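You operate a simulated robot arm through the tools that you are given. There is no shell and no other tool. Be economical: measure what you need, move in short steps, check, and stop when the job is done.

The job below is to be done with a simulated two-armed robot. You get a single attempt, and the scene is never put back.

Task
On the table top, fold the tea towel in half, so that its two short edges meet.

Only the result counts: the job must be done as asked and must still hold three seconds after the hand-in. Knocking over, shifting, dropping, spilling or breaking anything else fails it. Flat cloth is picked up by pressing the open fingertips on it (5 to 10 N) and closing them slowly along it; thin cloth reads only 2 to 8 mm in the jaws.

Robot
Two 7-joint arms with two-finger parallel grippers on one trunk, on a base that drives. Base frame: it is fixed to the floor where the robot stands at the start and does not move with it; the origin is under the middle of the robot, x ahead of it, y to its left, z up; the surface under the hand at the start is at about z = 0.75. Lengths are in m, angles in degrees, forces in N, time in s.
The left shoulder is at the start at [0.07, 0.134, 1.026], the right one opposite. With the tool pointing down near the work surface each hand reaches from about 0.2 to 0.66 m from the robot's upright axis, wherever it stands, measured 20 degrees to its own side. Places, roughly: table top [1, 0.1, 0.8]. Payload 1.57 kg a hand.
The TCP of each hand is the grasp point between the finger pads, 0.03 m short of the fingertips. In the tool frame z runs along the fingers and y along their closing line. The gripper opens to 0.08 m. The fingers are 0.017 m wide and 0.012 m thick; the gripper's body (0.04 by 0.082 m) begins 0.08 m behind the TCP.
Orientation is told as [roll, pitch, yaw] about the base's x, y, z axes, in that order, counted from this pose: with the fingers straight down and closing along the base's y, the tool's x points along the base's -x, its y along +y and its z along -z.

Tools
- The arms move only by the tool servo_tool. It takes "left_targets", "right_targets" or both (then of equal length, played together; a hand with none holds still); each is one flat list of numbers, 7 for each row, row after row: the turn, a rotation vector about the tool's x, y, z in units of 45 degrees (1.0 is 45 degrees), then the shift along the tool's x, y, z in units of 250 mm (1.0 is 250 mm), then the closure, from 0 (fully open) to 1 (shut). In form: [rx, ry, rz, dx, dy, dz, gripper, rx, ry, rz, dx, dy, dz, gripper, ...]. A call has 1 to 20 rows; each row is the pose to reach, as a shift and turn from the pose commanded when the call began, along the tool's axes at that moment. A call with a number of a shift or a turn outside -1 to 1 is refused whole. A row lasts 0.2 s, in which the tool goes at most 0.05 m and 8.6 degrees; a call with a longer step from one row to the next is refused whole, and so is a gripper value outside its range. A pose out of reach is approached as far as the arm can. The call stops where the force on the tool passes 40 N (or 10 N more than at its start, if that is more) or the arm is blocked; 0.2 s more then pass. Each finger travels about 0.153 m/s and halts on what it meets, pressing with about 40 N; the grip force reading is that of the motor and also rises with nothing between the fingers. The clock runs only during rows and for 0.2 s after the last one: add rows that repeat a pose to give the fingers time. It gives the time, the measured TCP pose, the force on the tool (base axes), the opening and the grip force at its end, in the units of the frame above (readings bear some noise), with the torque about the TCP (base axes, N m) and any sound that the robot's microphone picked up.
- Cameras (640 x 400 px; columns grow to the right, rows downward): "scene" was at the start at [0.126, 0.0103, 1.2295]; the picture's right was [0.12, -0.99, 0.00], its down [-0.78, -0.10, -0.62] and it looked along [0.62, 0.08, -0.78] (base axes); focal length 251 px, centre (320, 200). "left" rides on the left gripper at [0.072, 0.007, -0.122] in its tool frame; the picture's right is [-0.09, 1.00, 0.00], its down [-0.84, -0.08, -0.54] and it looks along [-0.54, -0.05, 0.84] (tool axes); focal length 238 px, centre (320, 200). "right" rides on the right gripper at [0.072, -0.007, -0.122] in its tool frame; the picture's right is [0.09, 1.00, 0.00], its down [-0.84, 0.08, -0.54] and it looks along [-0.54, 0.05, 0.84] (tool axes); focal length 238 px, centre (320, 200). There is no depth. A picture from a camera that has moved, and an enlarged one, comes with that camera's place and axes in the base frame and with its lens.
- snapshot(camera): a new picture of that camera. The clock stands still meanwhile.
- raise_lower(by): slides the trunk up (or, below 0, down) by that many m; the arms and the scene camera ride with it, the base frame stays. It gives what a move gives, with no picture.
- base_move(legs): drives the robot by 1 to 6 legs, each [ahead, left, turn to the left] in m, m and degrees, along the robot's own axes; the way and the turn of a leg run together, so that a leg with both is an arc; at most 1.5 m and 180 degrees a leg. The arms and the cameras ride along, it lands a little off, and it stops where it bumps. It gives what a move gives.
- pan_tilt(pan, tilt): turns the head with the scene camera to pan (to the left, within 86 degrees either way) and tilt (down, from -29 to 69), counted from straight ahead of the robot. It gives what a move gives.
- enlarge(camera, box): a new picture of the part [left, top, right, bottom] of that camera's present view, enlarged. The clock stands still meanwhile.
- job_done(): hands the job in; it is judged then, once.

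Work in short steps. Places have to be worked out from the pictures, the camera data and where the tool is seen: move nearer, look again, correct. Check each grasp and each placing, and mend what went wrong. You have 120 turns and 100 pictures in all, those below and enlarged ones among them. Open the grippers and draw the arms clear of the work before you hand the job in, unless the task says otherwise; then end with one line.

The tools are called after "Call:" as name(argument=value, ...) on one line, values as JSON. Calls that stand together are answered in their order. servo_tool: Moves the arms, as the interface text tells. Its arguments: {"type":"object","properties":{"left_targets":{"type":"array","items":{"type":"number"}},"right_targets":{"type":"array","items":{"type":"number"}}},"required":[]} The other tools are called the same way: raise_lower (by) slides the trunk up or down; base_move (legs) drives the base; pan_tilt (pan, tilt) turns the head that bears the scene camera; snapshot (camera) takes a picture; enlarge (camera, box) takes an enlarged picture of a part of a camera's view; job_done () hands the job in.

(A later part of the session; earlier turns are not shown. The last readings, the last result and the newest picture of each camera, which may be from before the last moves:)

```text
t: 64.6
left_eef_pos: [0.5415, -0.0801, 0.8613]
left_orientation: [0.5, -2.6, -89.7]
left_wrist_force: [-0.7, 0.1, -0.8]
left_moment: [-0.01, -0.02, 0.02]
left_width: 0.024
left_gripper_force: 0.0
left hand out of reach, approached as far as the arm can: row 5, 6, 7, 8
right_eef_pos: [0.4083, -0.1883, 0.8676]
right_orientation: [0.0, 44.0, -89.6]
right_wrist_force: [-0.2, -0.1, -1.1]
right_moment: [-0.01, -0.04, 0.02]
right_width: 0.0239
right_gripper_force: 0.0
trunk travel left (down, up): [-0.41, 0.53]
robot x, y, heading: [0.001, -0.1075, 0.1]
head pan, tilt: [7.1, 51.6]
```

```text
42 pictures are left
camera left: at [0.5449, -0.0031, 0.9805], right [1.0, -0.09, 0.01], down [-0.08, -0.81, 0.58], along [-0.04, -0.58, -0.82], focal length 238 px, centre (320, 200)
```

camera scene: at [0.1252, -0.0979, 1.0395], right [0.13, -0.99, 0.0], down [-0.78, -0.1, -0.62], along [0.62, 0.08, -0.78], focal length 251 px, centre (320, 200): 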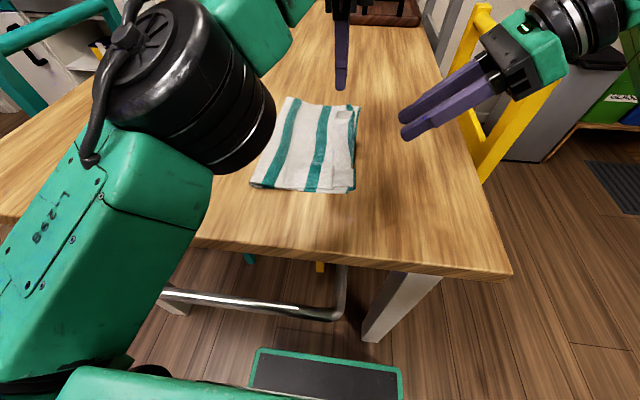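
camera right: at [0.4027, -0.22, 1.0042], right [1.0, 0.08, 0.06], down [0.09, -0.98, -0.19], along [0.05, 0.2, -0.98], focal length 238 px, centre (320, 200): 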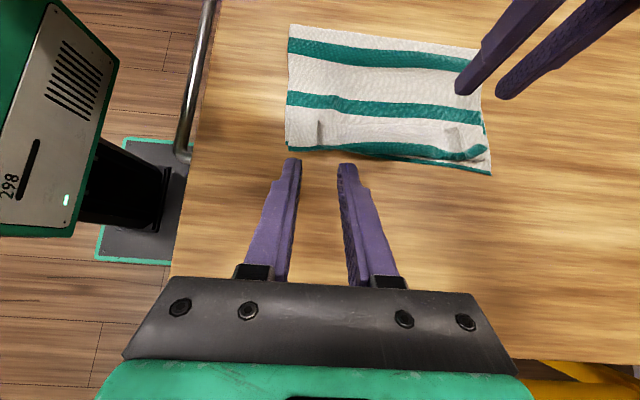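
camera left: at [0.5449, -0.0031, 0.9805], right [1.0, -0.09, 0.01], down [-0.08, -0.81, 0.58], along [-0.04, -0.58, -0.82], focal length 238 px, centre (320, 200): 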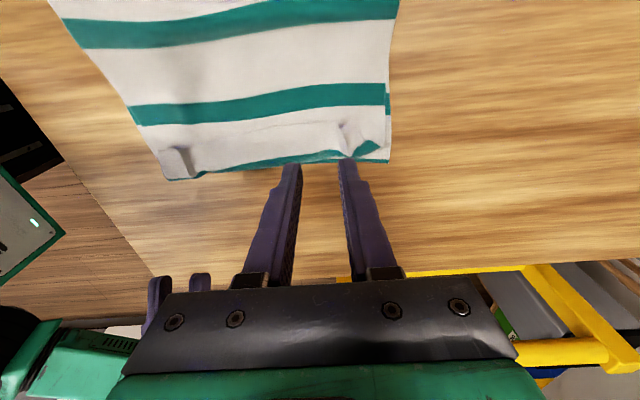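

Now a close view of the strip.

Call:
enlarge(camera="right", box=[270, 10, 510, 190])

Call:
enlarge(camera="scene", box=[240, 85, 380, 205])

```text
2.22 times, centred on (390, 100) of right
camera zoom: at [0.4027, -0.22, 1.0042], right [1.0, 0.08, 0.06], down [0.09, -0.98, -0.19], along [0.05, 0.2, -0.98], focal length 530 px, centre (164, 422)
```

zoom: 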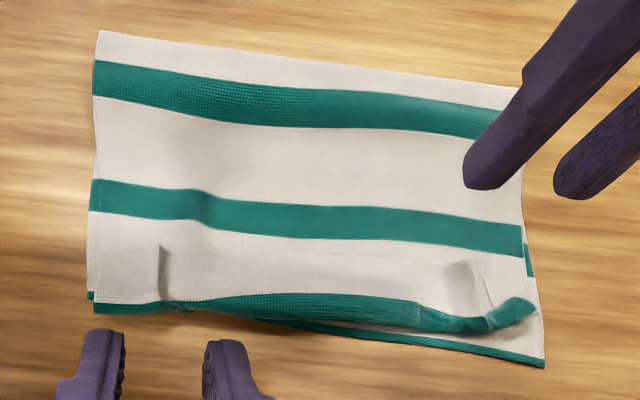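

```text
3.33 times, centred on (310, 145) of scene
camera zoom: at [0.1252, -0.0979, 1.0395], right [0.13, -0.99, 0.0], down [-0.78, -0.1, -0.62], along [0.62, 0.08, -0.78], focal length 836 px, centre (353, 383)
```

zoom: 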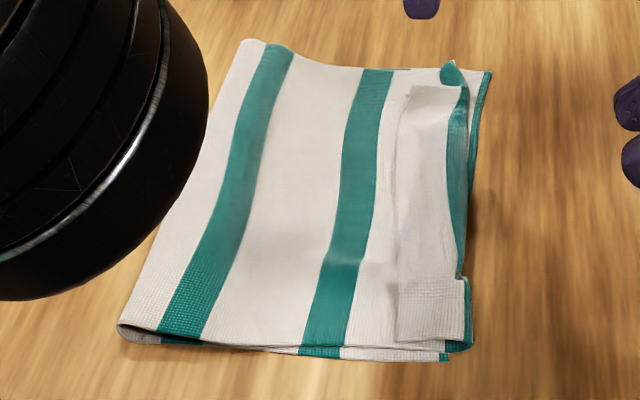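

A 3 cm flap of the edge lies folded back on top (flap edge y≈−0.08, hinge ≈−0.115). I'll pin the upper layer with the closed left hand behind the flap and re-grip the flap's near corner with the right hand to flip it over. First hover both.

Call:
servo_tool(left_targets=[0, 0, 0, 0.02, -0.022, 0.06, 1, 0, 0, 0, 0.044, -0.043, 0.12, 1, 0, 0, 0, 0.066, -0.065, 0.18, 1, 0, 0, 0, 0.088, -0.086, 0.24, 1], right_targets=[0, -0.133, 0, 0.014, -0.01, 0.108, 0.625, 0, -0.266, 0, 0.028, -0.02, 0.215, 0.625, 0, -0.4, 0, 0.042, -0.03, 0.323, 0.625, 0, -0.533, 0, 0.056, -0.04, 0.431, 0.625])

Call:
snapshot(camera="right")

Call:
snapshot(camera="scene")

```text
t: 65.6
left_eef_pos: [0.5204, -0.0588, 0.8004]
left_orientation: [-0.5, -2.8, -88.7]
left_wrist_force: [-0.3, -0.7, 0.4]
left_moment: [0.06, -0.08, -0.06]
left_width: 0.0
left_gripper_force: 21.2
left hand out of reach, approached as far as the arm can: row 1, 2, 3
right_eef_pos: [0.4002, -0.103, 0.7994]
right_orientation: [-0.1, 19.9, -89.7]
right_wrist_force: [-0.1, -0.2, -0.8]
right_moment: [0.03, 0.01, 0.01]
right_width: 0.0303
right_gripper_force: 0.1
trunk travel left (down, up): [-0.41, 0.53]
robot x, y, heading: [-0.0009, -0.11, 0.1]
head pan, tilt: [7.1, 51.6]
```

```text
39 pictures are left
camera right: at [0.3926, -0.0754, 0.9376], right [1.0, 0.09, 0.03], down [0.09, -0.97, 0.22], along [0.05, -0.22, -0.97], focal length 238 px, centre (320, 200)
```

right: 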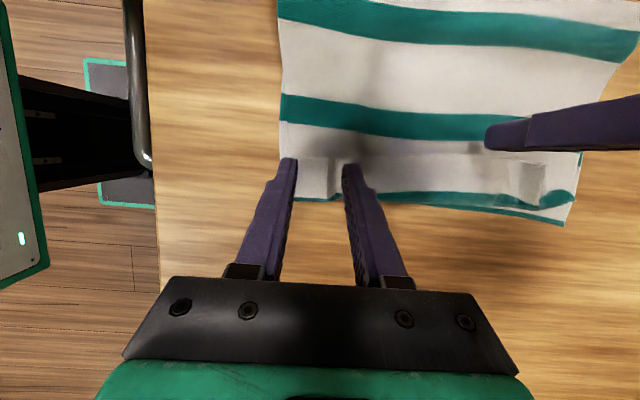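

```text
38 pictures are left
camera scene: at [0.1263, -0.0969, 1.0395], right [0.13, -0.99, 0.0], down [-0.78, -0.1, -0.62], along [0.62, 0.08, -0.78], focal length 251 px, centre (320, 200)
```

scene: 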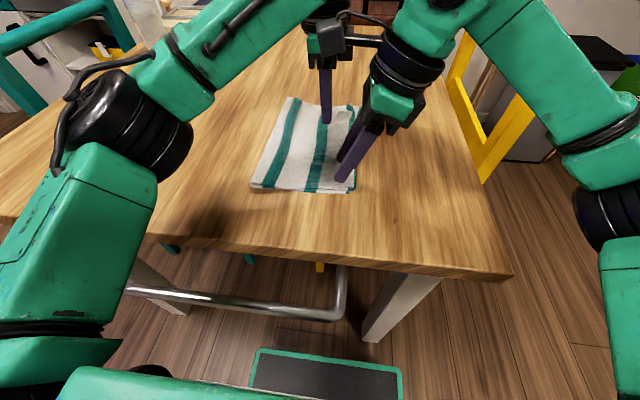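

Call:
enlarge(camera="right", box=[260, 80, 600, 240])

```text
1.88 times, centred on (430, 160) of right
camera zoom: at [0.3926, -0.0754, 0.9376], right [1.0, 0.09, 0.03], down [0.09, -0.97, 0.22], along [0.05, -0.22, -0.97], focal length 449 px, centre (113, 275)
```

zoom: 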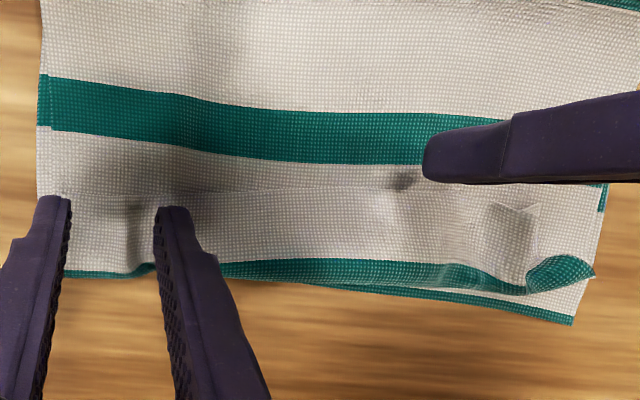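

The flap edge line lies right at the right-hand tips, with the old ruck standing between them. Lower both hands to contact.

Call:
servo_tool(left_targets=[0, 0, 0, 0, 0, 0.02, 1, 0, 0, 0, 0, 0, 0.04, 1, 0, 0, 0, 0, 0, 0.048, 1, 0, 0, 0, 0, 0, 0.048, 1], right_targets=[0, 0, 0, -0.007, 0, 0.019, 0.625, 0, 0, 0, -0.0125, 0, 0.034, 0.625, 0, 0, 0, -0.015, 0, 0.041, 0.625, 0, 0, 0, -0.015, 0, 0.041, 0.625])

```text
t: 66.6
left_eef_pos: [0.5192, -0.0616, 0.7892]
left_orientation: [-0.2, -2.7, -89.0]
left_wrist_force: [0.5, -0.3, 0.2]
left_moment: [0.03, 0.01, 0.01]
left_width: 0.0001
left_gripper_force: 21.0
right_eef_pos: [0.3983, -0.1027, 0.7876]
right_orientation: [-0.1, 20.1, -89.5]
right_wrist_force: [-0.1, 0.8, -0.5]
right_moment: [0.01, 0.0, 0.02]
right_width: 0.0301
right_gripper_force: 0.1
trunk travel left (down, up): [-0.41, 0.53]
robot x, y, heading: [-0.001, -0.1114, -0.1]
head pan, tilt: [7.1, 51.6]
```

No contact yet; go a few mm further.

Call:
servo_tool(left_targets=[0, 0, 0, 0, 0, 0.01, 1, 0, 0, 0, 0, 0, 0.02, 1, 0, 0, 0, 0, 0, 0.024, 1, 0, 0, 0, 0, 0, 0.024, 1], right_targets=[0, 0, 0, -0.002, 0, 0.005, 0.625, 0, 0, 0, -0.004, 0, 0.01, 0.625, 0, 0, 0, -0.0055, 0, 0.015, 0.625, 0, 0, 0, -0.0055, 0, 0.015, 0.625])

```text
t: 67.6
left_eef_pos: [0.5189, -0.0615, 0.7831]
left_orientation: [-0.1, -2.7, -88.9]
left_wrist_force: [-0.9, -0.7, -0.1]
left_moment: [-0.01, 0.03, -0.04]
left_width: 0.0002
left_gripper_force: 21.4
right_eef_pos: [0.3993, -0.104, 0.7839]
right_orientation: [-0.1, 20.2, -89.5]
right_wrist_force: [1.0, -0.4, 2.9]
right_moment: [-0.01, 0.03, 0.0]
right_width: 0.0296
right_gripper_force: 0.1
trunk travel left (down, up): [-0.41, 0.53]
robot x, y, heading: [-0.0006, -0.1125, 0.1]
head pan, tilt: [7.1, 51.6]
```

Right is touching (3 N); the left pin needs about 3 mm more.

Call:
servo_tool(left_targets=[0, 0, 0, 0, 0, 0.006, 1, 0, 0, 0, 0, 0, 0.012, 1, 0, 0, 0, 0, 0, 0.012, 1], right_targets=[0, 0, 0, -0.0005, 0, 0.0015, 0.625, 0, 0, 0, -0.0005, 0, 0.0015, 0.625, 0, 0, 0, -0.0005, 0, 0.0015, 0.625])

```text
t: 68.4
left_eef_pos: [0.5176, -0.0622, 0.7827]
left_orientation: [0.1, -2.8, -89.1]
left_wrist_force: [4.5, 0.5, 17.5]
left_moment: [0.1, -0.15, -0.01]
left_width: 0.0001
left_gripper_force: 21.4
right_eef_pos: [0.3977, -0.1035, 0.7847]
right_orientation: [0.0, 20.2, -89.5]
right_wrist_force: [0.6, 0.3, 2.1]
right_moment: [-0.01, 0.02, -0.01]
right_width: 0.0297
right_gripper_force: 0.1
trunk travel left (down, up): [-0.41, 0.53]
robot x, y, heading: [0.0023, -0.1104, 0.2]
head pan, tilt: [7.1, 51.6]
```

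The pin holds at 17 N. Close the right hand slowly with light pressure, so only the flap is taken.

Call:
servo_tool(right_targets=[0, 0, 0, -0.0005, 0, 0.0015, 0.65, 0, 0, 0, -0.0005, 0, 0.0015, 0.68, 0, 0, 0, -0.0005, 0, 0.0015, 0.71, 0, 0, 0, -0.0005, 0, 0.0015, 0.74, 0, 0, 0, -0.0005, 0, 0.0015, 0.77, 0, 0, 0, -0.0005, 0, 0.0015, 0.8, 0, 0, 0, -0.0005, 0, 0.0015, 0.83, 0, 0, 0, -0.0005, 0, 0.0015, 0.86, 0, 0, 0, -0.0005, 0, 0.0015, 0.89, 0, 0, 0, -0.0005, 0, 0.0015, 0.92, 0, 0, 0, -0.0005, 0, 0.0015, 0.95, 0, 0, 0, -0.0005, 0, 0.0015, 0.98, 0, 0, 0, -0.0005, 0, 0.0015, 1, 0, 0, 0, -0.0005, 0, 0.0015, 1, 0, 0, 0, -0.0005, 0, 0.0015, 1])

Call:
enlarge(camera="right", box=[260, 80, 600, 240])

```text
t: 71.6
left_eef_pos: [0.517, -0.0617, 0.7826]
left_orientation: [0.0, -2.7, -89.0]
left_wrist_force: [6.5, 0.6, 25.6]
left_moment: [0.23, -0.22, -0.03]
left_width: 0.0002
left_gripper_force: 21.8
right_eef_pos: [0.3969, -0.1033, 0.7839]
right_orientation: [0.1, 20.1, -89.5]
right_wrist_force: [0.3, -0.2, 2.1]
right_moment: [0.03, 0.03, -0.02]
right_width: 0.0029
right_gripper_force: 23.9
trunk travel left (down, up): [-0.41, 0.53]
robot x, y, heading: [-0.0018, -0.1102, 0.1]
head pan, tilt: [7.1, 51.6]
```

```text
1.88 times, centred on (430, 160) of right
camera zoom: at [0.3895, -0.0765, 0.923], right [0.99, 0.1, 0.03], down [0.09, -0.97, 0.22], along [0.05, -0.22, -0.97], focal length 449 px, centre (113, 275)
```

zoom: 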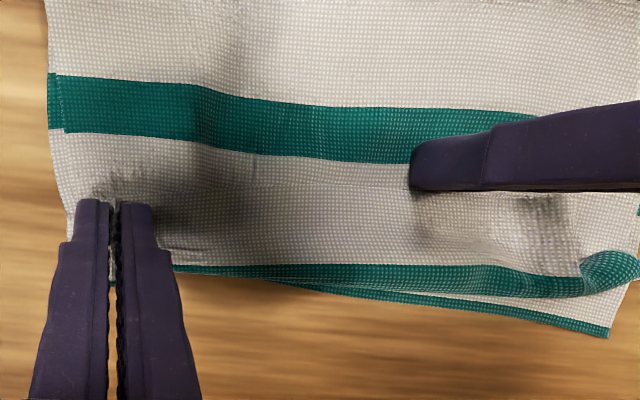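

The right hand grips 2.9 mm. Lift a little along the flap's arc and check what was caught.

Call:
servo_tool(right_targets=[0, 0, 0, -0.002, 0, -0.037, 1, 0, 0, 0, -0.008, 0, -0.075, 1, 0, 0, 0, -0.015, 0, -0.112, 1])

Call:
enlarge(camera="right", box=[260, 80, 600, 240])

Call:
enlarge(camera="scene", box=[240, 85, 380, 205])

```text
t: 72.4
left_eef_pos: [0.5168, -0.0624, 0.7822]
left_orientation: [0.1, -2.7, -88.9]
left_wrist_force: [5.4, 0.1, 28.9]
left_moment: [0.21, -0.23, -0.05]
left_width: 0.0
left_gripper_force: 20.9
right_eef_pos: [0.3978, -0.1173, 0.8093]
right_orientation: [0.0, 20.1, -89.5]
right_wrist_force: [0.2, -0.8, 0.4]
right_moment: [0.0, -0.02, 0.04]
right_width: 0.0025
right_gripper_force: 23.8
trunk travel left (down, up): [-0.41, 0.53]
robot x, y, heading: [0.0008, -0.1101, -0.2]
head pan, tilt: [7.1, 51.6]
```

```text
1.88 times, centred on (430, 160) of right
camera zoom: at [0.3897, -0.0896, 0.9478], right [0.99, 0.1, 0.03], down [0.09, -0.97, 0.22], along [0.05, -0.22, -0.97], focal length 449 px, centre (113, 275)
```

zoom: 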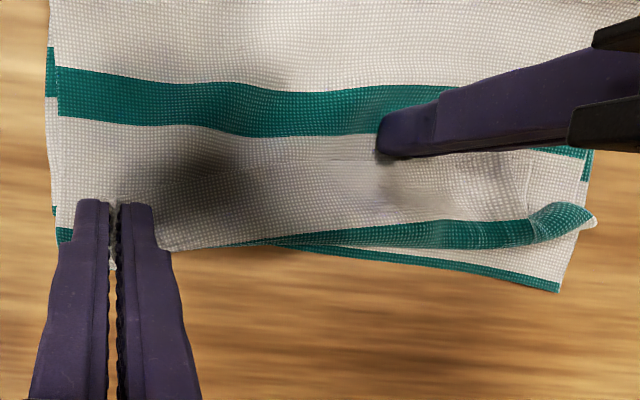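

```text
3.33 times, centred on (310, 145) of scene
camera zoom: at [0.1231, -0.0983, 1.0399], right [0.13, -0.99, 0.0], down [-0.78, -0.1, -0.62], along [0.62, 0.08, -0.78], focal length 836 px, centre (353, 383)
```

zoom: 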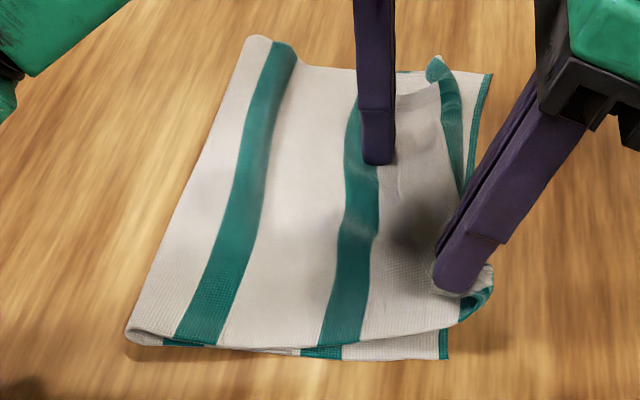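

Continue over the hinge: move −y 3 cm, and look.

Call:
servo_tool(right_targets=[0, 0, 0, -0.035, 0, -0.02, 1, 0, 0, 0, -0.075, 0, -0.035, 1, 0, 0, 0, -0.113, 0, -0.041, 1])

Call:
enlarge(camera="right", box=[260, 60, 600, 240])

Call:
enlarge(camera="scene", box=[240, 85, 400, 205])

```text
t: 73.2
left_eef_pos: [0.517, -0.0619, 0.7824]
left_orientation: [0.0, -2.7, -89.1]
left_wrist_force: [5.6, -0.5, 29.1]
left_moment: [0.13, -0.2, -0.03]
left_width: 0.0001
left_gripper_force: 21.1
right_eef_pos: [0.3964, -0.1471, 0.8086]
right_orientation: [0.1, 20.1, -89.5]
right_wrist_force: [0.8, 0.6, -1.0]
right_moment: [0.03, -0.03, 0.02]
right_width: 0.0026
right_gripper_force: 24.1
trunk travel left (down, up): [-0.41, 0.53]
robot x, y, heading: [-0.0025, -0.1057, 0.2]
head pan, tilt: [7.1, 51.6]
```

```text
1.88 times, centred on (430, 150) of right
camera zoom: at [0.3897, -0.1196, 0.9482], right [0.99, 0.1, 0.03], down [0.09, -0.97, 0.22], along [0.05, -0.22, -0.97], focal length 449 px, centre (113, 294)
```

zoom: 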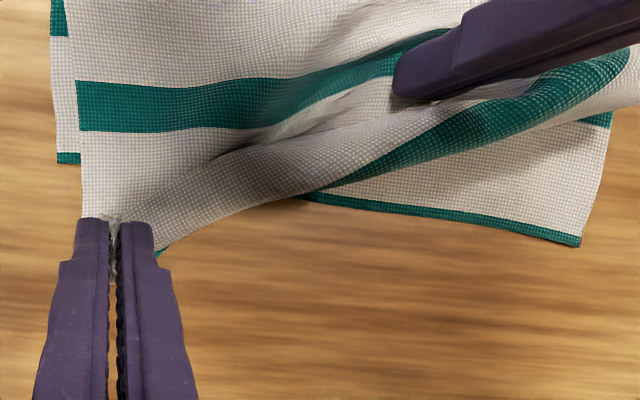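

```text
3.33 times, centred on (320, 145) of scene
camera zoom: at [0.1231, -0.0983, 1.0399], right [0.13, -0.99, 0.0], down [-0.78, -0.1, -0.62], along [0.62, 0.08, -0.78], focal length 836 px, centre (320, 383)
```

zoom: 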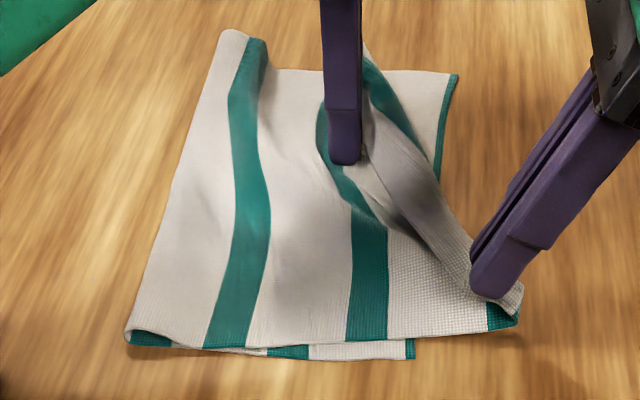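

The grip caught both the flap and the layer below, so this won't flip it. New plan: carry this edge back to lay the towel flat, then lift the towel by its middle line with both hands so that the halves hang together, and lay it down doubled. First I bring the right hand back and raise the left to look at the far corner.

Call:
servo_tool(left_targets=[0, 0, 0, 0, 0, -0.06, 1, 0, 0, 0, 0.02, 0, -0.14, 0.7, 0, 0, 0, 0.04, 0, -0.2, 0.6, 0, 0, 0, 0.04, 0, -0.2, 0.6], right_targets=[0, 0, 0, 0.05, 0, 0.01, 1, 0, 0, 0, 0.1, 0, 0.03, 1, 0, 0, 0, 0.13, 0, 0.06, 1, 0, 0, 0, 0.13, 0, 0.09, 1])

Call:
snapshot(camera="left")

Call:
snapshot(camera="right")

```text
t: 74.2
left_eef_pos: [0.5198, -0.0495, 0.8285]
left_orientation: [-0.2, -2.8, -89.0]
left_wrist_force: [-1.2, -0.6, 0.0]
left_moment: [-0.03, -0.03, -0.01]
left_width: 0.0321
left_gripper_force: 0.1
right_eef_pos: [0.3997, -0.1079, 0.7987]
right_orientation: [0.0, 20.1, -89.5]
right_wrist_force: [-0.9, 0.8, 0.6]
right_moment: [0.01, -0.04, 0.01]
right_width: 0.0029
right_gripper_force: 23.7
trunk travel left (down, up): [-0.41, 0.53]
robot x, y, heading: [0.0011, -0.1066, 0.0]
head pan, tilt: [7.1, 51.6]
```

```text
31 pictures are left
camera left: at [0.5257, 0.0273, 0.9473], right [1.0, -0.08, 0.0], down [-0.06, -0.81, 0.58], along [-0.04, -0.58, -0.81], focal length 238 px, centre (320, 200)
```

left: 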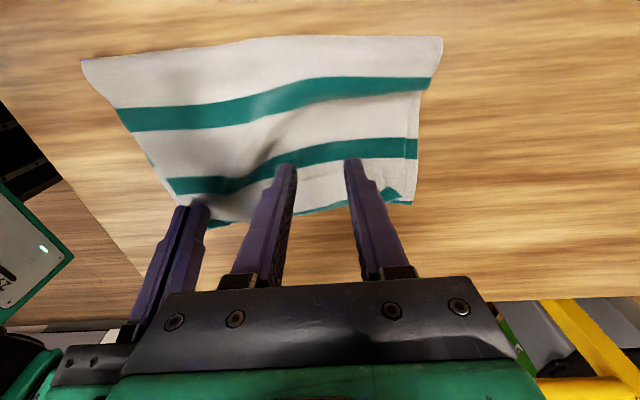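

```text
30 pictures are left
camera right: at [0.3922, -0.0815, 0.9366], right [0.99, 0.1, 0.03], down [0.09, -0.97, 0.22], along [0.05, -0.22, -0.97], focal length 238 px, centre (320, 200)
```

right: 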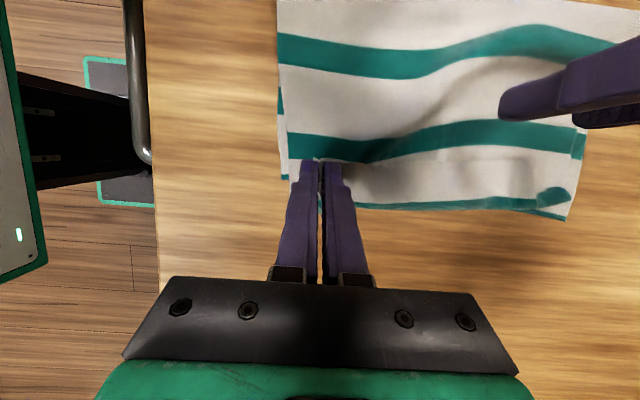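

Left hand goes over the far flap (x≈0.55, y≈−0.09) to grip it; catching two layers is fine for carrying it back.

Call:
servo_tool(left_targets=[0, 0, 0, -0.08, 0.06, 0.02, 0.55, 0, 0, 0, -0.16, 0.12, 0.05, 0.55, 0, 0, 0, -0.16, 0.12, 0.11, 0.55, 0, 0, 0, -0.16, 0.12, 0.16, 0.55, 0, 0, 0, -0.16, 0.12, 0.175, 0.55, 0, 0, 0, -0.16, 0.12, 0.175, 0.55])

Call:
enlarge(camera="left", box=[180, 60, 480, 240])

```text
t: 75.6
left_eef_pos: [0.5507, -0.0917, 0.788]
left_orientation: [-0.2, -2.7, -89.1]
left_wrist_force: [0.4, 0.7, -0.1]
left_moment: [0.0, 0.02, 0.01]
left_width: 0.036
left_gripper_force: 0.1
right_eef_pos: [0.3992, -0.1074, 0.7974]
right_orientation: [0.0, 20.2, -89.5]
right_wrist_force: [-0.6, 0.0, 0.6]
right_moment: [-0.01, -0.01, -0.02]
right_width: 0.0026
right_gripper_force: 23.8
trunk travel left (down, up): [-0.41, 0.53]
robot x, y, heading: [0.0015, -0.1089, 0.2]
head pan, tilt: [7.1, 51.6]
```

```text
2.13 times, centred on (330, 150) of left
camera zoom: at [0.5556, -0.0138, 0.9052], right [1.0, -0.08, 0.0], down [-0.06, -0.81, 0.58], along [-0.04, -0.58, -0.81], focal length 508 px, centre (299, 307)
```

zoom: 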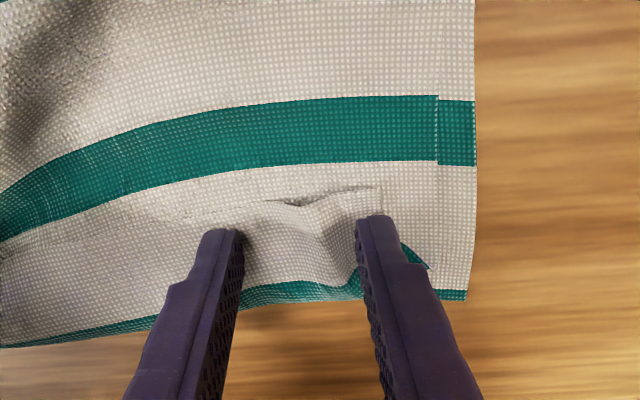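

The fingers straddle the flap's ruck nicely. Press lightly and close slowly.

Call:
servo_tool(left_targets=[0, 0, 0, 0, 0, 0.012, 0.55, 0, 0, 0, 0, 0, 0.02, 0.6, 0, 0, 0, 0, 0, 0.02, 0.65, 0, 0, 0, 0, 0, 0.02, 0.69, 0, 0, 0, 0, 0, 0.02, 0.73, 0, 0, 0, 0, 0, 0.02, 0.77, 0, 0, 0, 0, 0, 0.02, 0.81, 0, 0, 0, 0, 0, 0.02, 0.85, 0, 0, 0, 0, 0, 0.02, 0.89, 0, 0, 0, 0, 0, 0.02, 0.93, 0, 0, 0, 0, 0, 0.02, 0.97, 0, 0, 0, 0, 0, 0.02, 1, 0, 0, 0, 0, 0, 0.02, 1, 0, 0, 0, 0, 0, 0.02, 1])

Call:
enlarge(camera="left", box=[180, 60, 480, 240])

```text
t: 78.6
left_eef_pos: [0.5482, -0.0933, 0.7816]
left_orientation: [-0.1, -2.7, -89.1]
left_wrist_force: [-4.7, -0.5, 9.7]
left_moment: [-0.01, 0.15, 0.04]
left_width: 0.0025
left_gripper_force: 24.0
right_eef_pos: [0.3989, -0.1085, 0.7981]
right_orientation: [0.0, 20.1, -89.6]
right_wrist_force: [4.9, 0.3, -0.4]
right_moment: [0.04, -0.19, -0.07]
right_width: 0.0028
right_gripper_force: 23.9
trunk travel left (down, up): [-0.41, 0.53]
robot x, y, heading: [0.0011, -0.1065, 0.3]
head pan, tilt: [7.1, 51.6]
```

```text
2.13 times, centred on (330, 150) of left
camera zoom: at [0.5543, -0.014, 0.9012], right [1.0, -0.08, 0.0], down [-0.06, -0.81, 0.58], along [-0.04, -0.58, -0.81], focal length 508 px, centre (299, 307)
```

zoom: 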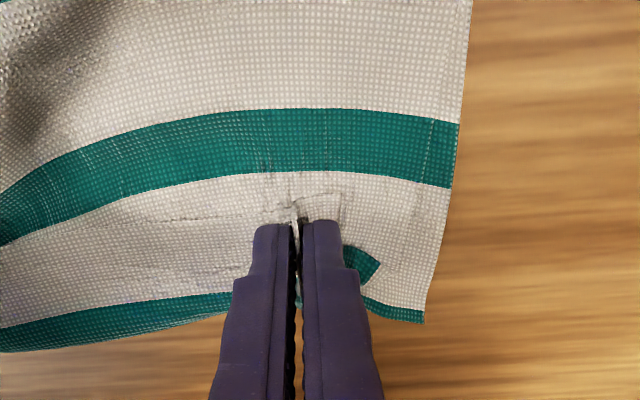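

Both hands hold. Lift 10 cm and carry the edge back to the left to open the towel.

Call:
raise_lower(by=0.1)

Call:
base_move(legs=[[0, 0.14, 0], [0, 0.14, 0]])

Call:
raise_lower(by=-0.06)

Call:
snapshot(camera="scene")

Call:
snapshot(camera="left")

```text
t: 79.9
left_eef_pos: [0.5497, -0.0914, 0.8831]
left_orientation: [-0.2, -2.7, -89.0]
left_wrist_force: [-5.6, -0.4, 0.3]
left_moment: [0.0, 0.21, 0.0]
left_width: 0.0025
left_gripper_force: 23.5
right_eef_pos: [0.3996, -0.1093, 0.8979]
right_orientation: [-0.2, 20.1, -89.6]
right_wrist_force: [4.9, 0.8, -0.5]
right_moment: [0.04, -0.16, -0.02]
right_width: 0.0028
right_gripper_force: 24.3
trunk travel left (down, up): [-0.51, 0.43]
robot x, y, heading: [0.0026, -0.1095, -0.1]
head pan, tilt: [7.1, 51.6]
```

```text
t: 82.1
left_eef_pos: [0.5487, 0.1878, 0.8808]
left_orientation: [-0.3, -2.7, -89.0]
left_wrist_force: [-5.7, -1.0, 0.8]
left_moment: [-0.05, 0.17, 0.03]
left_width: 0.0024
left_gripper_force: 23.9
right_eef_pos: [0.3959, 0.1716, 0.8984]
right_orientation: [-0.2, 20.0, -89.4]
right_wrist_force: [5.4, 0.9, 0.4]
right_moment: [0.0, -0.14, -0.05]
right_width: 0.0032
right_gripper_force: 24.4
trunk travel left (down, up): [-0.51, 0.43]
robot x, y, heading: [0.0007, 0.1705, 0.2]
head pan, tilt: [7.1, 51.6]
```

```text
t: 83.1
left_eef_pos: [0.5481, 0.1879, 0.8225]
left_orientation: [-0.2, -2.7, -88.9]
left_wrist_force: [-6.4, -0.3, 0.8]
left_moment: [0.03, 0.16, 0.04]
left_width: 0.0023
left_gripper_force: 24.1
right_eef_pos: [0.3981, 0.1705, 0.8377]
right_orientation: [-0.2, 20.1, -89.5]
right_wrist_force: [4.9, 0.7, 0.1]
right_moment: [0.03, -0.14, -0.05]
right_width: 0.0031
right_gripper_force: 24.5
trunk travel left (down, up): [-0.45, 0.49]
robot x, y, heading: [0.0001, 0.1704, 0.1]
head pan, tilt: [7.1, 51.6]
```

```text
27 pictures are left
camera scene: at [0.1246, 0.1811, 1.0795], right [0.13, -0.99, 0.0], down [-0.78, -0.1, -0.62], along [0.62, 0.08, -0.78], focal length 251 px, centre (320, 200)
```

scene: 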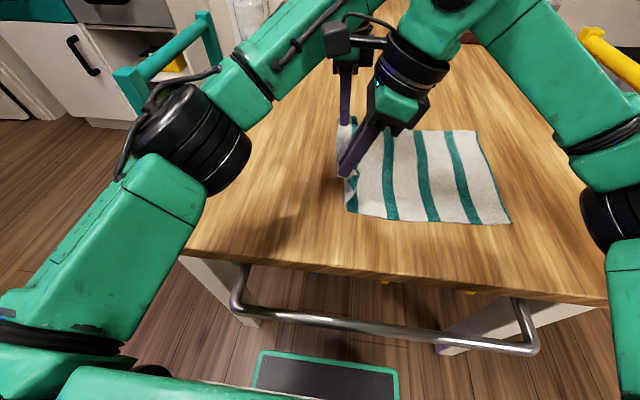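

```text
26 pictures are left
camera left: at [0.5538, 0.266, 0.9405], right [1.0, -0.07, 0.0], down [-0.06, -0.81, 0.58], along [-0.04, -0.58, -0.81], focal length 238 px, centre (320, 200)
```

left: 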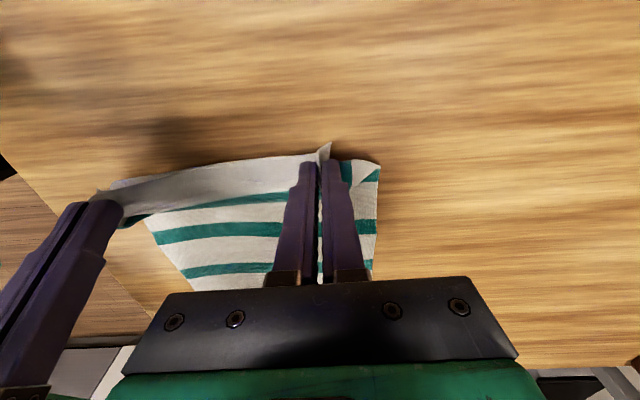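

The towel is opening flat (right edge straight at y≈−0.087). Move 6 cm further left, go down and release.

Call:
base_move(legs=[[0, 0.06, 0]])

Call:
raise_lower(by=-0.032)

Call:
servo_tool(left_targets=[0, 0, 0, 0, 0, 0, 0.9, 0, 0, 0, 0, 0, 0, 0.75, 0, 0, 0, 0, 0, 0, 0.6, 0, 0, 0, 0, 0, 0, 0.5, 0, 0, 0, 0, 0, -0.1, 0.5, 0, 0, 0, 0, 0, -0.2, 0.5, 0, 0, 0, 0, 0, -0.3, 0.5, 0, 0, 0, 0, 0, -0.4, 0.5], right_targets=[0, 0, 0, 0, 0, 0, 0.9, 0, 0, 0, 0, 0, 0, 0.75, 0, 0, 0, 0, 0, 0, 0.6, 0, 0, 0, 0, 0, 0, 0.5, 0, 0, 0, 0, 0, -0.1, 0.5, 0, 0, 0, 0, 0, -0.2, 0.5, 0, 0, 0, 0, 0, -0.3, 0.5, 0, 0, 0, 0, 0, -0.4, 0.5])

Call:
snapshot(camera="scene")

```text
t: 84.1
left_eef_pos: [0.5485, 0.2483, 0.8228]
left_orientation: [-0.2, -2.6, -88.9]
left_wrist_force: [-5.2, -1.1, 0.7]
left_moment: [-0.02, 0.16, 0.07]
left_width: 0.0027
left_gripper_force: 24.0
right_eef_pos: [0.3976, 0.2312, 0.838]
right_orientation: [-0.1, 20.0, -89.3]
right_wrist_force: [5.3, 1.2, -0.5]
right_moment: [0.03, -0.16, -0.04]
right_width: 0.0029
right_gripper_force: 24.1
trunk travel left (down, up): [-0.45, 0.49]
robot x, y, heading: [-0.0006, 0.2339, 0.5]
head pan, tilt: [7.1, 51.6]
```

```text
t: 84.9
left_eef_pos: [0.5469, 0.2497, 0.7902]
left_orientation: [-0.1, -2.7, -89.0]
left_wrist_force: [-4.5, -0.7, 0.3]
left_moment: [-0.01, 0.13, 0.01]
left_width: 0.0025
left_gripper_force: 23.7
right_eef_pos: [0.3987, 0.2312, 0.8066]
right_orientation: [0.0, 20.1, -89.4]
right_wrist_force: [5.1, 0.3, -1.2]
right_moment: [0.01, -0.16, -0.05]
right_width: 0.0027
right_gripper_force: 23.3
trunk travel left (down, up): [-0.418, 0.522]
robot x, y, heading: [-0.003, 0.2308, 0.0]
head pan, tilt: [7.1, 51.6]
```

```text
t: 86.7
left_eef_pos: [0.5367, 0.2582, 0.8709]
left_orientation: [-0.1, -2.7, -89.0]
left_wrist_force: [0.2, -0.7, 0.4]
left_moment: [0.02, -0.01, -0.01]
left_width: 0.0401
left_gripper_force: 0.2
left hand out of reach, approached as far as the arm can: row 7, 8
right_eef_pos: [0.3985, 0.1963, 0.8999]
right_orientation: [-0.1, 20.0, -89.5]
right_wrist_force: [-0.5, -0.3, 0.0]
right_moment: [0.01, 0.04, 0.01]
right_width: 0.0402
right_gripper_force: 0.2
trunk travel left (down, up): [-0.418, 0.522]
robot x, y, heading: [0.001, 0.2289, 0.4]
head pan, tilt: [7.1, 51.6]
```

```text
25 pictures are left
camera scene: at [0.1252, 0.2414, 1.0473], right [0.13, -0.99, 0.0], down [-0.78, -0.1, -0.62], along [0.62, 0.08, -0.78], focal length 251 px, centre (320, 200)
```

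scene: 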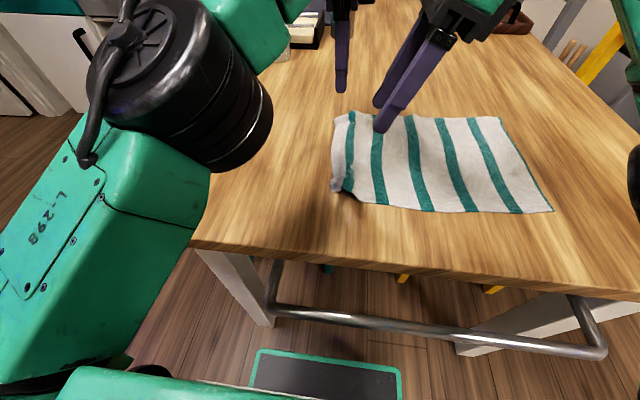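

The towel lies flat again apart from a crumpled left corner, which will hang out. Its middle line is at about y 0.108, just right of the centre of the third stripe. Now raise the trunk and turn both hands back to close along y.

Call:
raise_lower(by=0.1)

Call:
servo_tool(left_targets=[0, 0, -0.166, 0, 0, 0, 0.5, 0, 0, -0.333, 0, 0, 0, 0.5, 0, 0, -0.5, 0, 0, 0, 0.5, 0, 0, -0.666, 0, 0, 0, 0.5, 0, 0, -0.833, 0, 0, 0, 0.5, 0, 0, -1, 0, 0, 0, 0.5], right_targets=[0, -0.075, 0, -0.081, -0.007, -0.03, 0.5, 0, -0.15, 0, -0.163, -0.013, -0.06, 0.5, 0, -0.224, 0, -0.244, -0.02, -0.089, 0.5, 0, -0.298, 0, -0.326, -0.027, -0.119, 0.5, 0, -0.372, 0, -0.407, -0.033, -0.148, 0.5, 0, -0.446, 0, -0.489, -0.04, -0.178, 0.5])

Call:
servo_tool(left_targets=[0, 0, -0.166, 0, 0, 0, 0.5, 0, 0, -0.333, 0, 0, 0, 0.5, 0, 0, -0.5, 0, 0, 0, 0.5, 0, 0, -0.666, 0, 0, 0, 0.5, 0, 0, -0.833, 0, 0, 0, 0.5, 0, 0, -0.98, 0, 0, 0, 0.5], right_targets=[0, 0, -0.166, 0, 0, 0, 0.5, 0, 0, -0.333, 0, 0, 0, 0.5, 0, 0, -0.5, 0, 0, 0, 0.5, 0, 0, -0.666, 0, 0, 0, 0.5, 0, 0, -0.833, 0, 0, 0, 0.5, 0, 0, -1, 0, 0, 0, 0.5])

Call:
servo_tool(right_targets=[0, 0, -0.166, 0, 0, 0, 0.5, 0, 0, -0.333, 0, 0, 0, 0.5, 0, 0, -0.5, 0, 0, 0, 0.5, 0, 0, -0.666, 0, 0, 0, 0.5, 0, 0, -0.833, 0, 0, 0, 0.5, 0, 0, -0.99, 0, 0, 0, 0.5])

```text
t: 88.0
left_eef_pos: [0.5357, 0.2592, 0.9718]
left_orientation: [-0.2, -2.7, -88.9]
left_wrist_force: [-0.6, -0.3, 0.2]
left_moment: [0.01, 0.01, 0.02]
left_width: 0.0399
left_gripper_force: 0.1
right_eef_pos: [0.3989, 0.1949, 1.0005]
right_orientation: [-0.3, 20.1, -89.5]
right_wrist_force: [-0.4, 0.0, 0.1]
right_moment: [0.01, -0.02, -0.02]
right_width: 0.04
right_gripper_force: 0.0
trunk travel left (down, up): [-0.518, 0.422]
robot x, y, heading: [0.0004, 0.2298, 0.1]
head pan, tilt: [7.1, 51.6]
```

```text
t: 89.4
left_eef_pos: [0.537, 0.2589, 0.9719]
left_orientation: [-1.9, -1.9, -43.9]
left_wrist_force: [-0.4, 0.0, 0.5]
left_moment: [0.0, -0.03, 0.01]
left_width: 0.0399
left_gripper_force: 0.1
right_eef_pos: [0.39, 0.0658, 0.9997]
right_orientation: [0.0, 0.0, -89.3]
right_wrist_force: [0.3, -0.6, 0.7]
right_moment: [-0.03, -0.01, 0.01]
right_width: 0.0399
right_gripper_force: 0.1
trunk travel left (down, up): [-0.518, 0.422]
robot x, y, heading: [0.0003, 0.2332, 0.1]
head pan, tilt: [7.1, 51.6]
```

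```text
t: 90.8
left_eef_pos: [0.5362, 0.2586, 0.9726]
left_orientation: [-2.7, 0.0, 0.3]
left_wrist_force: [0.2, 0.4, -0.1]
left_moment: [0.01, -0.03, 0.03]
left_width: 0.0401
left_gripper_force: 0.0
right_eef_pos: [0.3897, 0.0652, 1.0004]
right_orientation: [-0.1, 0.1, -44.3]
right_wrist_force: [-0.9, -0.5, 0.3]
right_moment: [0.0, 0.01, 0.05]
right_width: 0.0401
right_gripper_force: 0.0
trunk travel left (down, up): [-0.518, 0.422]
robot x, y, heading: [-0.0025, 0.2293, 0.2]
head pan, tilt: [7.1, 51.6]
```

```text
t: 92.2
left_eef_pos: [0.5358, 0.2603, 0.9725]
left_orientation: [-2.6, 0.0, 0.2]
left_wrist_force: [-0.7, 0.9, 0.0]
left_moment: [-0.05, 0.03, -0.01]
left_width: 0.04
left_gripper_force: 0.0
right_eef_pos: [0.3898, 0.0656, 1.0003]
right_orientation: [0.0, 0.2, 0.3]
right_wrist_force: [-0.7, -0.4, 1.0]
right_moment: [-0.01, -0.02, -0.01]
right_width: 0.0401
right_gripper_force: 0.0
trunk travel left (down, up): [-0.518, 0.422]
robot x, y, heading: [-0.0012, 0.231, 0.3]
head pan, tilt: [7.1, 51.6]
```

Fix the small tilts, shift the base right by 12 cm, and move the hands partway: left to x 0.58 vertical, right with its wrist tilted back.

Call:
base_move(legs=[[0, -0.12, 0]])

Call:
servo_tool(left_targets=[-0.01, 0, 0, -0.03, 0, 0.06, 0.625, -0.02, 0, 0, -0.06, 0, 0.12, 0.625, -0.03, 0, 0, -0.09, 0, 0.18, 0.625, -0.04, 0, 0, -0.12, 0, 0.24, 0.625, -0.05, 0, 0, -0.15, 0, 0.3, 0.625, -0.058, 0, 0, -0.176, 0, 0.36, 0.625], right_targets=[0, -0.075, 0, 0, 0.03, 0.08, 0.625, 0, -0.15, 0, 0, 0.06, 0.16, 0.625, 0, -0.225, 0, 0, 0.09, 0.24, 0.625, 0, -0.3, 0, 0, 0.12, 0.32, 0.625, 0, -0.375, 0, 0, 0.16, 0.4, 0.625, 0, -0.444, 0, 0, 0.2, 0.48, 0.625])

Call:
snapshot(camera="scene")

Call:
snapshot(camera="left")

```text
t: 93.4
left_eef_pos: [0.5368, 0.1393, 0.9707]
left_orientation: [-2.7, 0.1, 0.1]
left_wrist_force: [0.5, -1.0, -0.4]
left_moment: [0.02, 0.01, 0.02]
left_width: 0.0404
left_gripper_force: 0.1
right_eef_pos: [0.3886, -0.0528, 1.0005]
right_orientation: [-0.1, 0.1, 0.1]
right_wrist_force: [-0.8, -0.5, 0.1]
right_moment: [-0.04, 0.0, -0.03]
right_width: 0.0402
right_gripper_force: 0.1
trunk travel left (down, up): [-0.518, 0.422]
robot x, y, heading: [-0.0069, 0.1102, -0.0]
head pan, tilt: [7.1, 51.6]
```

```text
t: 94.8
left_eef_pos: [0.5647, 0.1454, 0.8821]
left_orientation: [-0.2, 0.0, 0.2]
left_wrist_force: [-0.3, -0.2, 0.2]
left_moment: [0.01, -0.01, -0.01]
left_width: 0.0301
left_gripper_force: 0.1
left hand out of reach, approached as far as the arm can: row 3, 4, 5, 6
right_eef_pos: [0.3899, -0.0047, 0.8794]
right_orientation: [0.0, -20.0, 0.0]
right_wrist_force: [-1.0, -0.3, 0.0]
right_moment: [0.03, -0.01, -0.01]
right_width: 0.0299
right_gripper_force: 0.0
trunk travel left (down, up): [-0.518, 0.422]
robot x, y, heading: [-0.0002, 0.1131, -0.1]
head pan, tilt: [7.1, 51.6]
```

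```text
24 pictures are left
camera scene: at [0.1248, 0.1218, 1.1476], right [0.13, -0.99, 0.0], down [-0.78, -0.1, -0.62], along [0.62, 0.08, -0.78], focal length 251 px, centre (320, 200)
```

scene: 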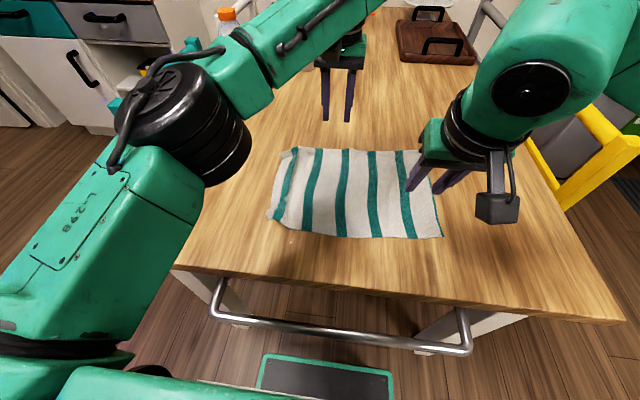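

```text
23 pictures are left
camera left: at [0.4931, 0.1518, 1.0033], right [0.09, 1.0, 0.0], down [0.84, -0.07, 0.54], along [0.54, -0.05, -0.84], focal length 238 px, centre (320, 200)
```

left: 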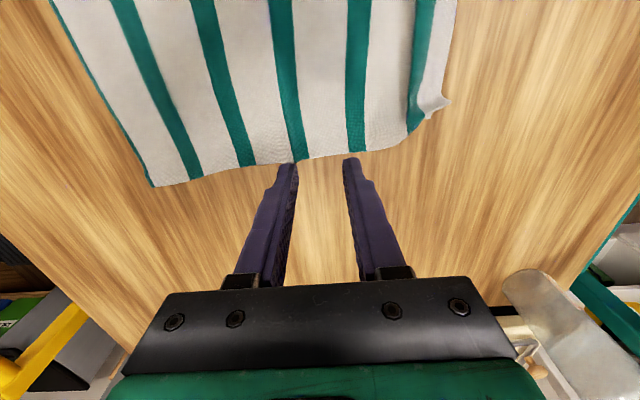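

Left camera: right edge at y≈−0.068, so the middle line is at y≈0.111. I'll creep forward 2.5 cm for reach, then bring both hands to y 0.111 at half height, watching for contact.

Call:
base_move(legs=[[0.025, 0, 0]])

Call:
servo_tool(left_targets=[0, 0, 0, 0.003, -0.023, 0.033, 0.625, 0, 0, 0, 0.007, -0.045, 0.067, 0.625, 0, 0, 0, 0.01, -0.068, 0.1, 0.625, 0, 0, 0, 0.013, -0.091, 0.133, 0.625, 0, 0, 0, 0.017, -0.113, 0.167, 0.625, 0, 0, 0, 0.02, -0.136, 0.2, 0.625], right_targets=[0, 0, 0, 0.033, 0.077, 0.023, 0.625, 0, 0, 0, 0.067, 0.155, 0.047, 0.625, 0, 0, 0, 0.1, 0.232, 0.07, 0.625, 0, 0, 0, 0.133, 0.309, 0.093, 0.625, 0, 0, 0, 0.167, 0.387, 0.117, 0.625, 0, 0, 0, 0.2, 0.464, 0.14, 0.625])

Call:
snapshot(camera="left")

Call:
snapshot(camera="right")

```text
t: 95.7
left_eef_pos: [0.59, 0.1454, 0.8825]
left_orientation: [-0.2, 0.0, 0.1]
left_wrist_force: [0.5, -0.2, 0.6]
left_moment: [0.01, 0.01, 0.01]
left_width: 0.03
left_gripper_force: 0.0
right_eef_pos: [0.4141, -0.003, 0.8801]
right_orientation: [0.0, -20.0, 0.1]
right_wrist_force: [0.3, -0.4, -0.2]
right_moment: [0.02, 0.02, 0.03]
right_width: 0.03
right_gripper_force: 0.2
trunk travel left (down, up): [-0.518, 0.422]
robot x, y, heading: [0.0239, 0.1124, 0.1]
head pan, tilt: [7.1, 51.6]
```

```text
t: 97.0
left_eef_pos: [0.5862, 0.1114, 0.8318]
left_orientation: [-0.3, 0.1, 0.2]
left_wrist_force: [0.2, 0.6, 0.7]
left_moment: [-0.02, 0.03, -0.01]
left_width: 0.0299
left_gripper_force: 0.0
right_eef_pos: [0.379, 0.1145, 0.8304]
right_orientation: [-0.1, -19.9, 0.2]
right_wrist_force: [0.1, 0.1, 0.5]
right_moment: [0.01, -0.01, -0.02]
right_width: 0.0301
right_gripper_force: 0.1
trunk travel left (down, up): [-0.518, 0.422]
robot x, y, heading: [0.0202, 0.1146, 0.1]
head pan, tilt: [7.1, 51.6]
```

```text
22 pictures are left
camera left: at [0.5137, 0.1183, 0.9533], right [0.09, 1.0, -0.01], down [0.84, -0.07, 0.54], along [0.54, -0.05, -0.84], focal length 238 px, centre (320, 200)
```

left: 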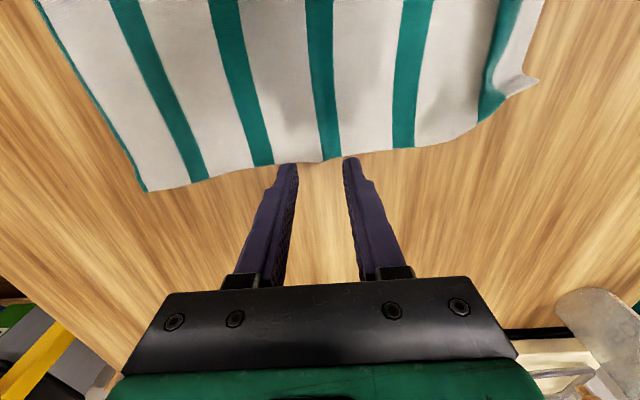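

```text
21 pictures are left
camera right: at [0.2697, 0.1084, 0.9203], right [-0.09, 1.0, -0.03], down [0.6, 0.08, 0.79], along [0.79, 0.05, -0.61], focal length 238 px, centre (320, 200)
```

right: 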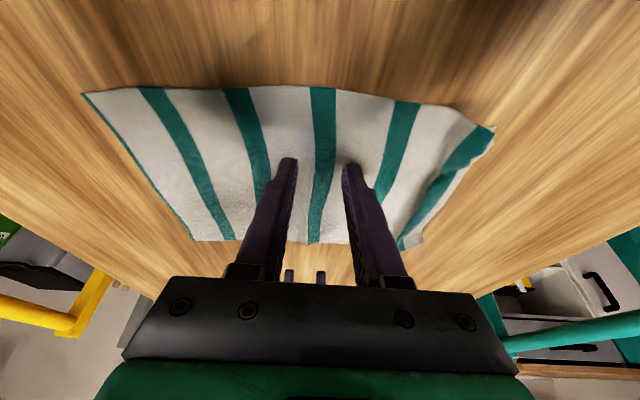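

No collision. Middle line: y≈0.112 at the far side, ≈0.109 at the near side. Lower to z 0.79.

Call:
servo_tool(left_targets=[0, 0, 0, 0, 0.002, 0.056, 0.625, 0, 0, 0, 0, 0.003, 0.112, 0.625, 0, 0, 0, 0, 0.003, 0.15, 0.625, 0, 0, 0, 0, 0.003, 0.168, 0.625], right_targets=[0, 0, 0, 0.027, -0.008, 0.047, 0.625, 0, 0, 0, 0.054, -0.016, 0.094, 0.625, 0, 0, 0, 0.072, -0.022, 0.126, 0.625, 0, 0, 0, 0.081, -0.022, 0.141, 0.625])

Call:
servo_tool(left_targets=[0, 0, 0, 0, 0, 0.015, 0.625, 0, 0, 0, 0, 0, 0.03, 0.625, 0, 0, 0, 0, 0, 0.03, 0.625], right_targets=[0, 0, 0, 0.005, 0, 0.014, 0.625, 0, 0, 0, 0.009, 0, 0.026, 0.625, 0, 0, 0, 0.009, 0, 0.026, 0.625])

Call:
enlarge(camera="left", box=[200, 80, 440, 230])

Call:
enlarge(camera="right", box=[200, 80, 440, 230])

```text
t: 98.0
left_eef_pos: [0.5845, 0.1121, 0.7901]
left_orientation: [-0.2, -0.1, 0.0]
left_wrist_force: [-0.6, -0.2, -0.1]
left_moment: [0.04, -0.02, 0.02]
left_width: 0.0301
left_gripper_force: 0.0
right_eef_pos: [0.3723, 0.1072, 0.7917]
right_orientation: [-0.1, -19.9, 0.2]
right_wrist_force: [-0.7, -0.1, -0.3]
right_moment: [-0.01, 0.02, 0.02]
right_width: 0.03
right_gripper_force: 0.1
trunk travel left (down, up): [-0.518, 0.422]
robot x, y, heading: [0.0228, 0.1103, 0.3]
head pan, tilt: [7.1, 51.6]
```

```text
t: 98.8
left_eef_pos: [0.5852, 0.1121, 0.782]
left_orientation: [-0.3, 0.0, 0.1]
left_wrist_force: [-1.3, -0.5, 0.0]
left_moment: [0.01, -0.02, -0.01]
left_width: 0.0298
left_gripper_force: 0.0
right_eef_pos: [0.3726, 0.1063, 0.783]
right_orientation: [0.0, -20.0, 0.1]
right_wrist_force: [-0.6, -0.5, 0.3]
right_moment: [0.01, 0.04, 0.03]
right_width: 0.03
right_gripper_force: 0.1
trunk travel left (down, up): [-0.518, 0.422]
robot x, y, heading: [0.0251, 0.1116, 0.1]
head pan, tilt: [7.1, 51.6]
```

```text
2.67 times, centred on (320, 155) of left
camera zoom: at [0.5134, 0.1187, 0.9039], right [0.09, 1.0, -0.01], down [0.84, -0.07, 0.54], along [0.54, -0.05, -0.84], focal length 636 px, centre (320, 320)
```

zoom: 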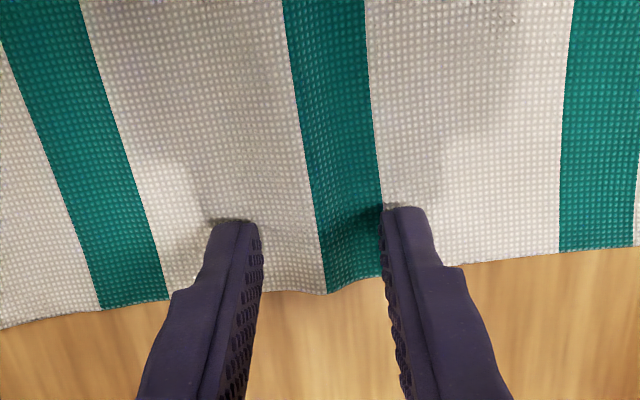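

```text
2.67 times, centred on (320, 155) of right
camera zoom: at [0.2627, 0.1019, 0.8731], right [-0.09, 1.0, -0.03], down [0.6, 0.08, 0.79], along [0.79, 0.05, -0.61], focal length 636 px, centre (320, 320)
```

zoom: 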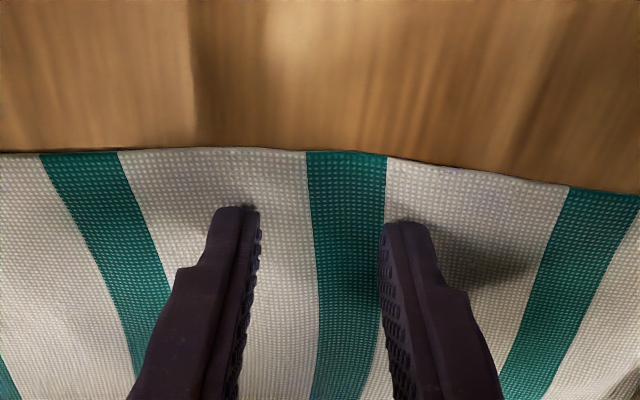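

The fingers straddle the middle line (about 6 mm off the stripe centre, as wanted). Press down gently.

Call:
servo_tool(left_targets=[0, 0, 0, 0, 0, 0.006, 0.625, 0, 0, 0, 0, 0, 0.009, 0.625, 0, 0, 0, 0, 0, 0.009, 0.625], right_targets=[0, 0, 0, 0.001, 0, 0.004, 0.625, 0, 0, 0, 0.003, 0, 0.008, 0.625, 0, 0, 0, 0.003, 0, 0.008, 0.625])

```text
t: 99.7
left_eef_pos: [0.5843, 0.1116, 0.7815]
left_orientation: [-0.4, -0.1, 0.1]
left_wrist_force: [2.0, 0.9, 10.2]
left_moment: [0.13, -0.13, -0.02]
left_width: 0.03
left_gripper_force: 0.0
right_eef_pos: [0.3706, 0.1082, 0.7827]
right_orientation: [0.0, -20.0, 0.1]
right_wrist_force: [1.6, 0.8, 5.2]
right_moment: [-0.01, -0.06, -0.06]
right_width: 0.0301
right_gripper_force: 0.0
trunk travel left (down, up): [-0.518, 0.422]
robot x, y, heading: [0.0209, 0.1094, 0.1]
head pan, tilt: [7.1, 51.6]
```

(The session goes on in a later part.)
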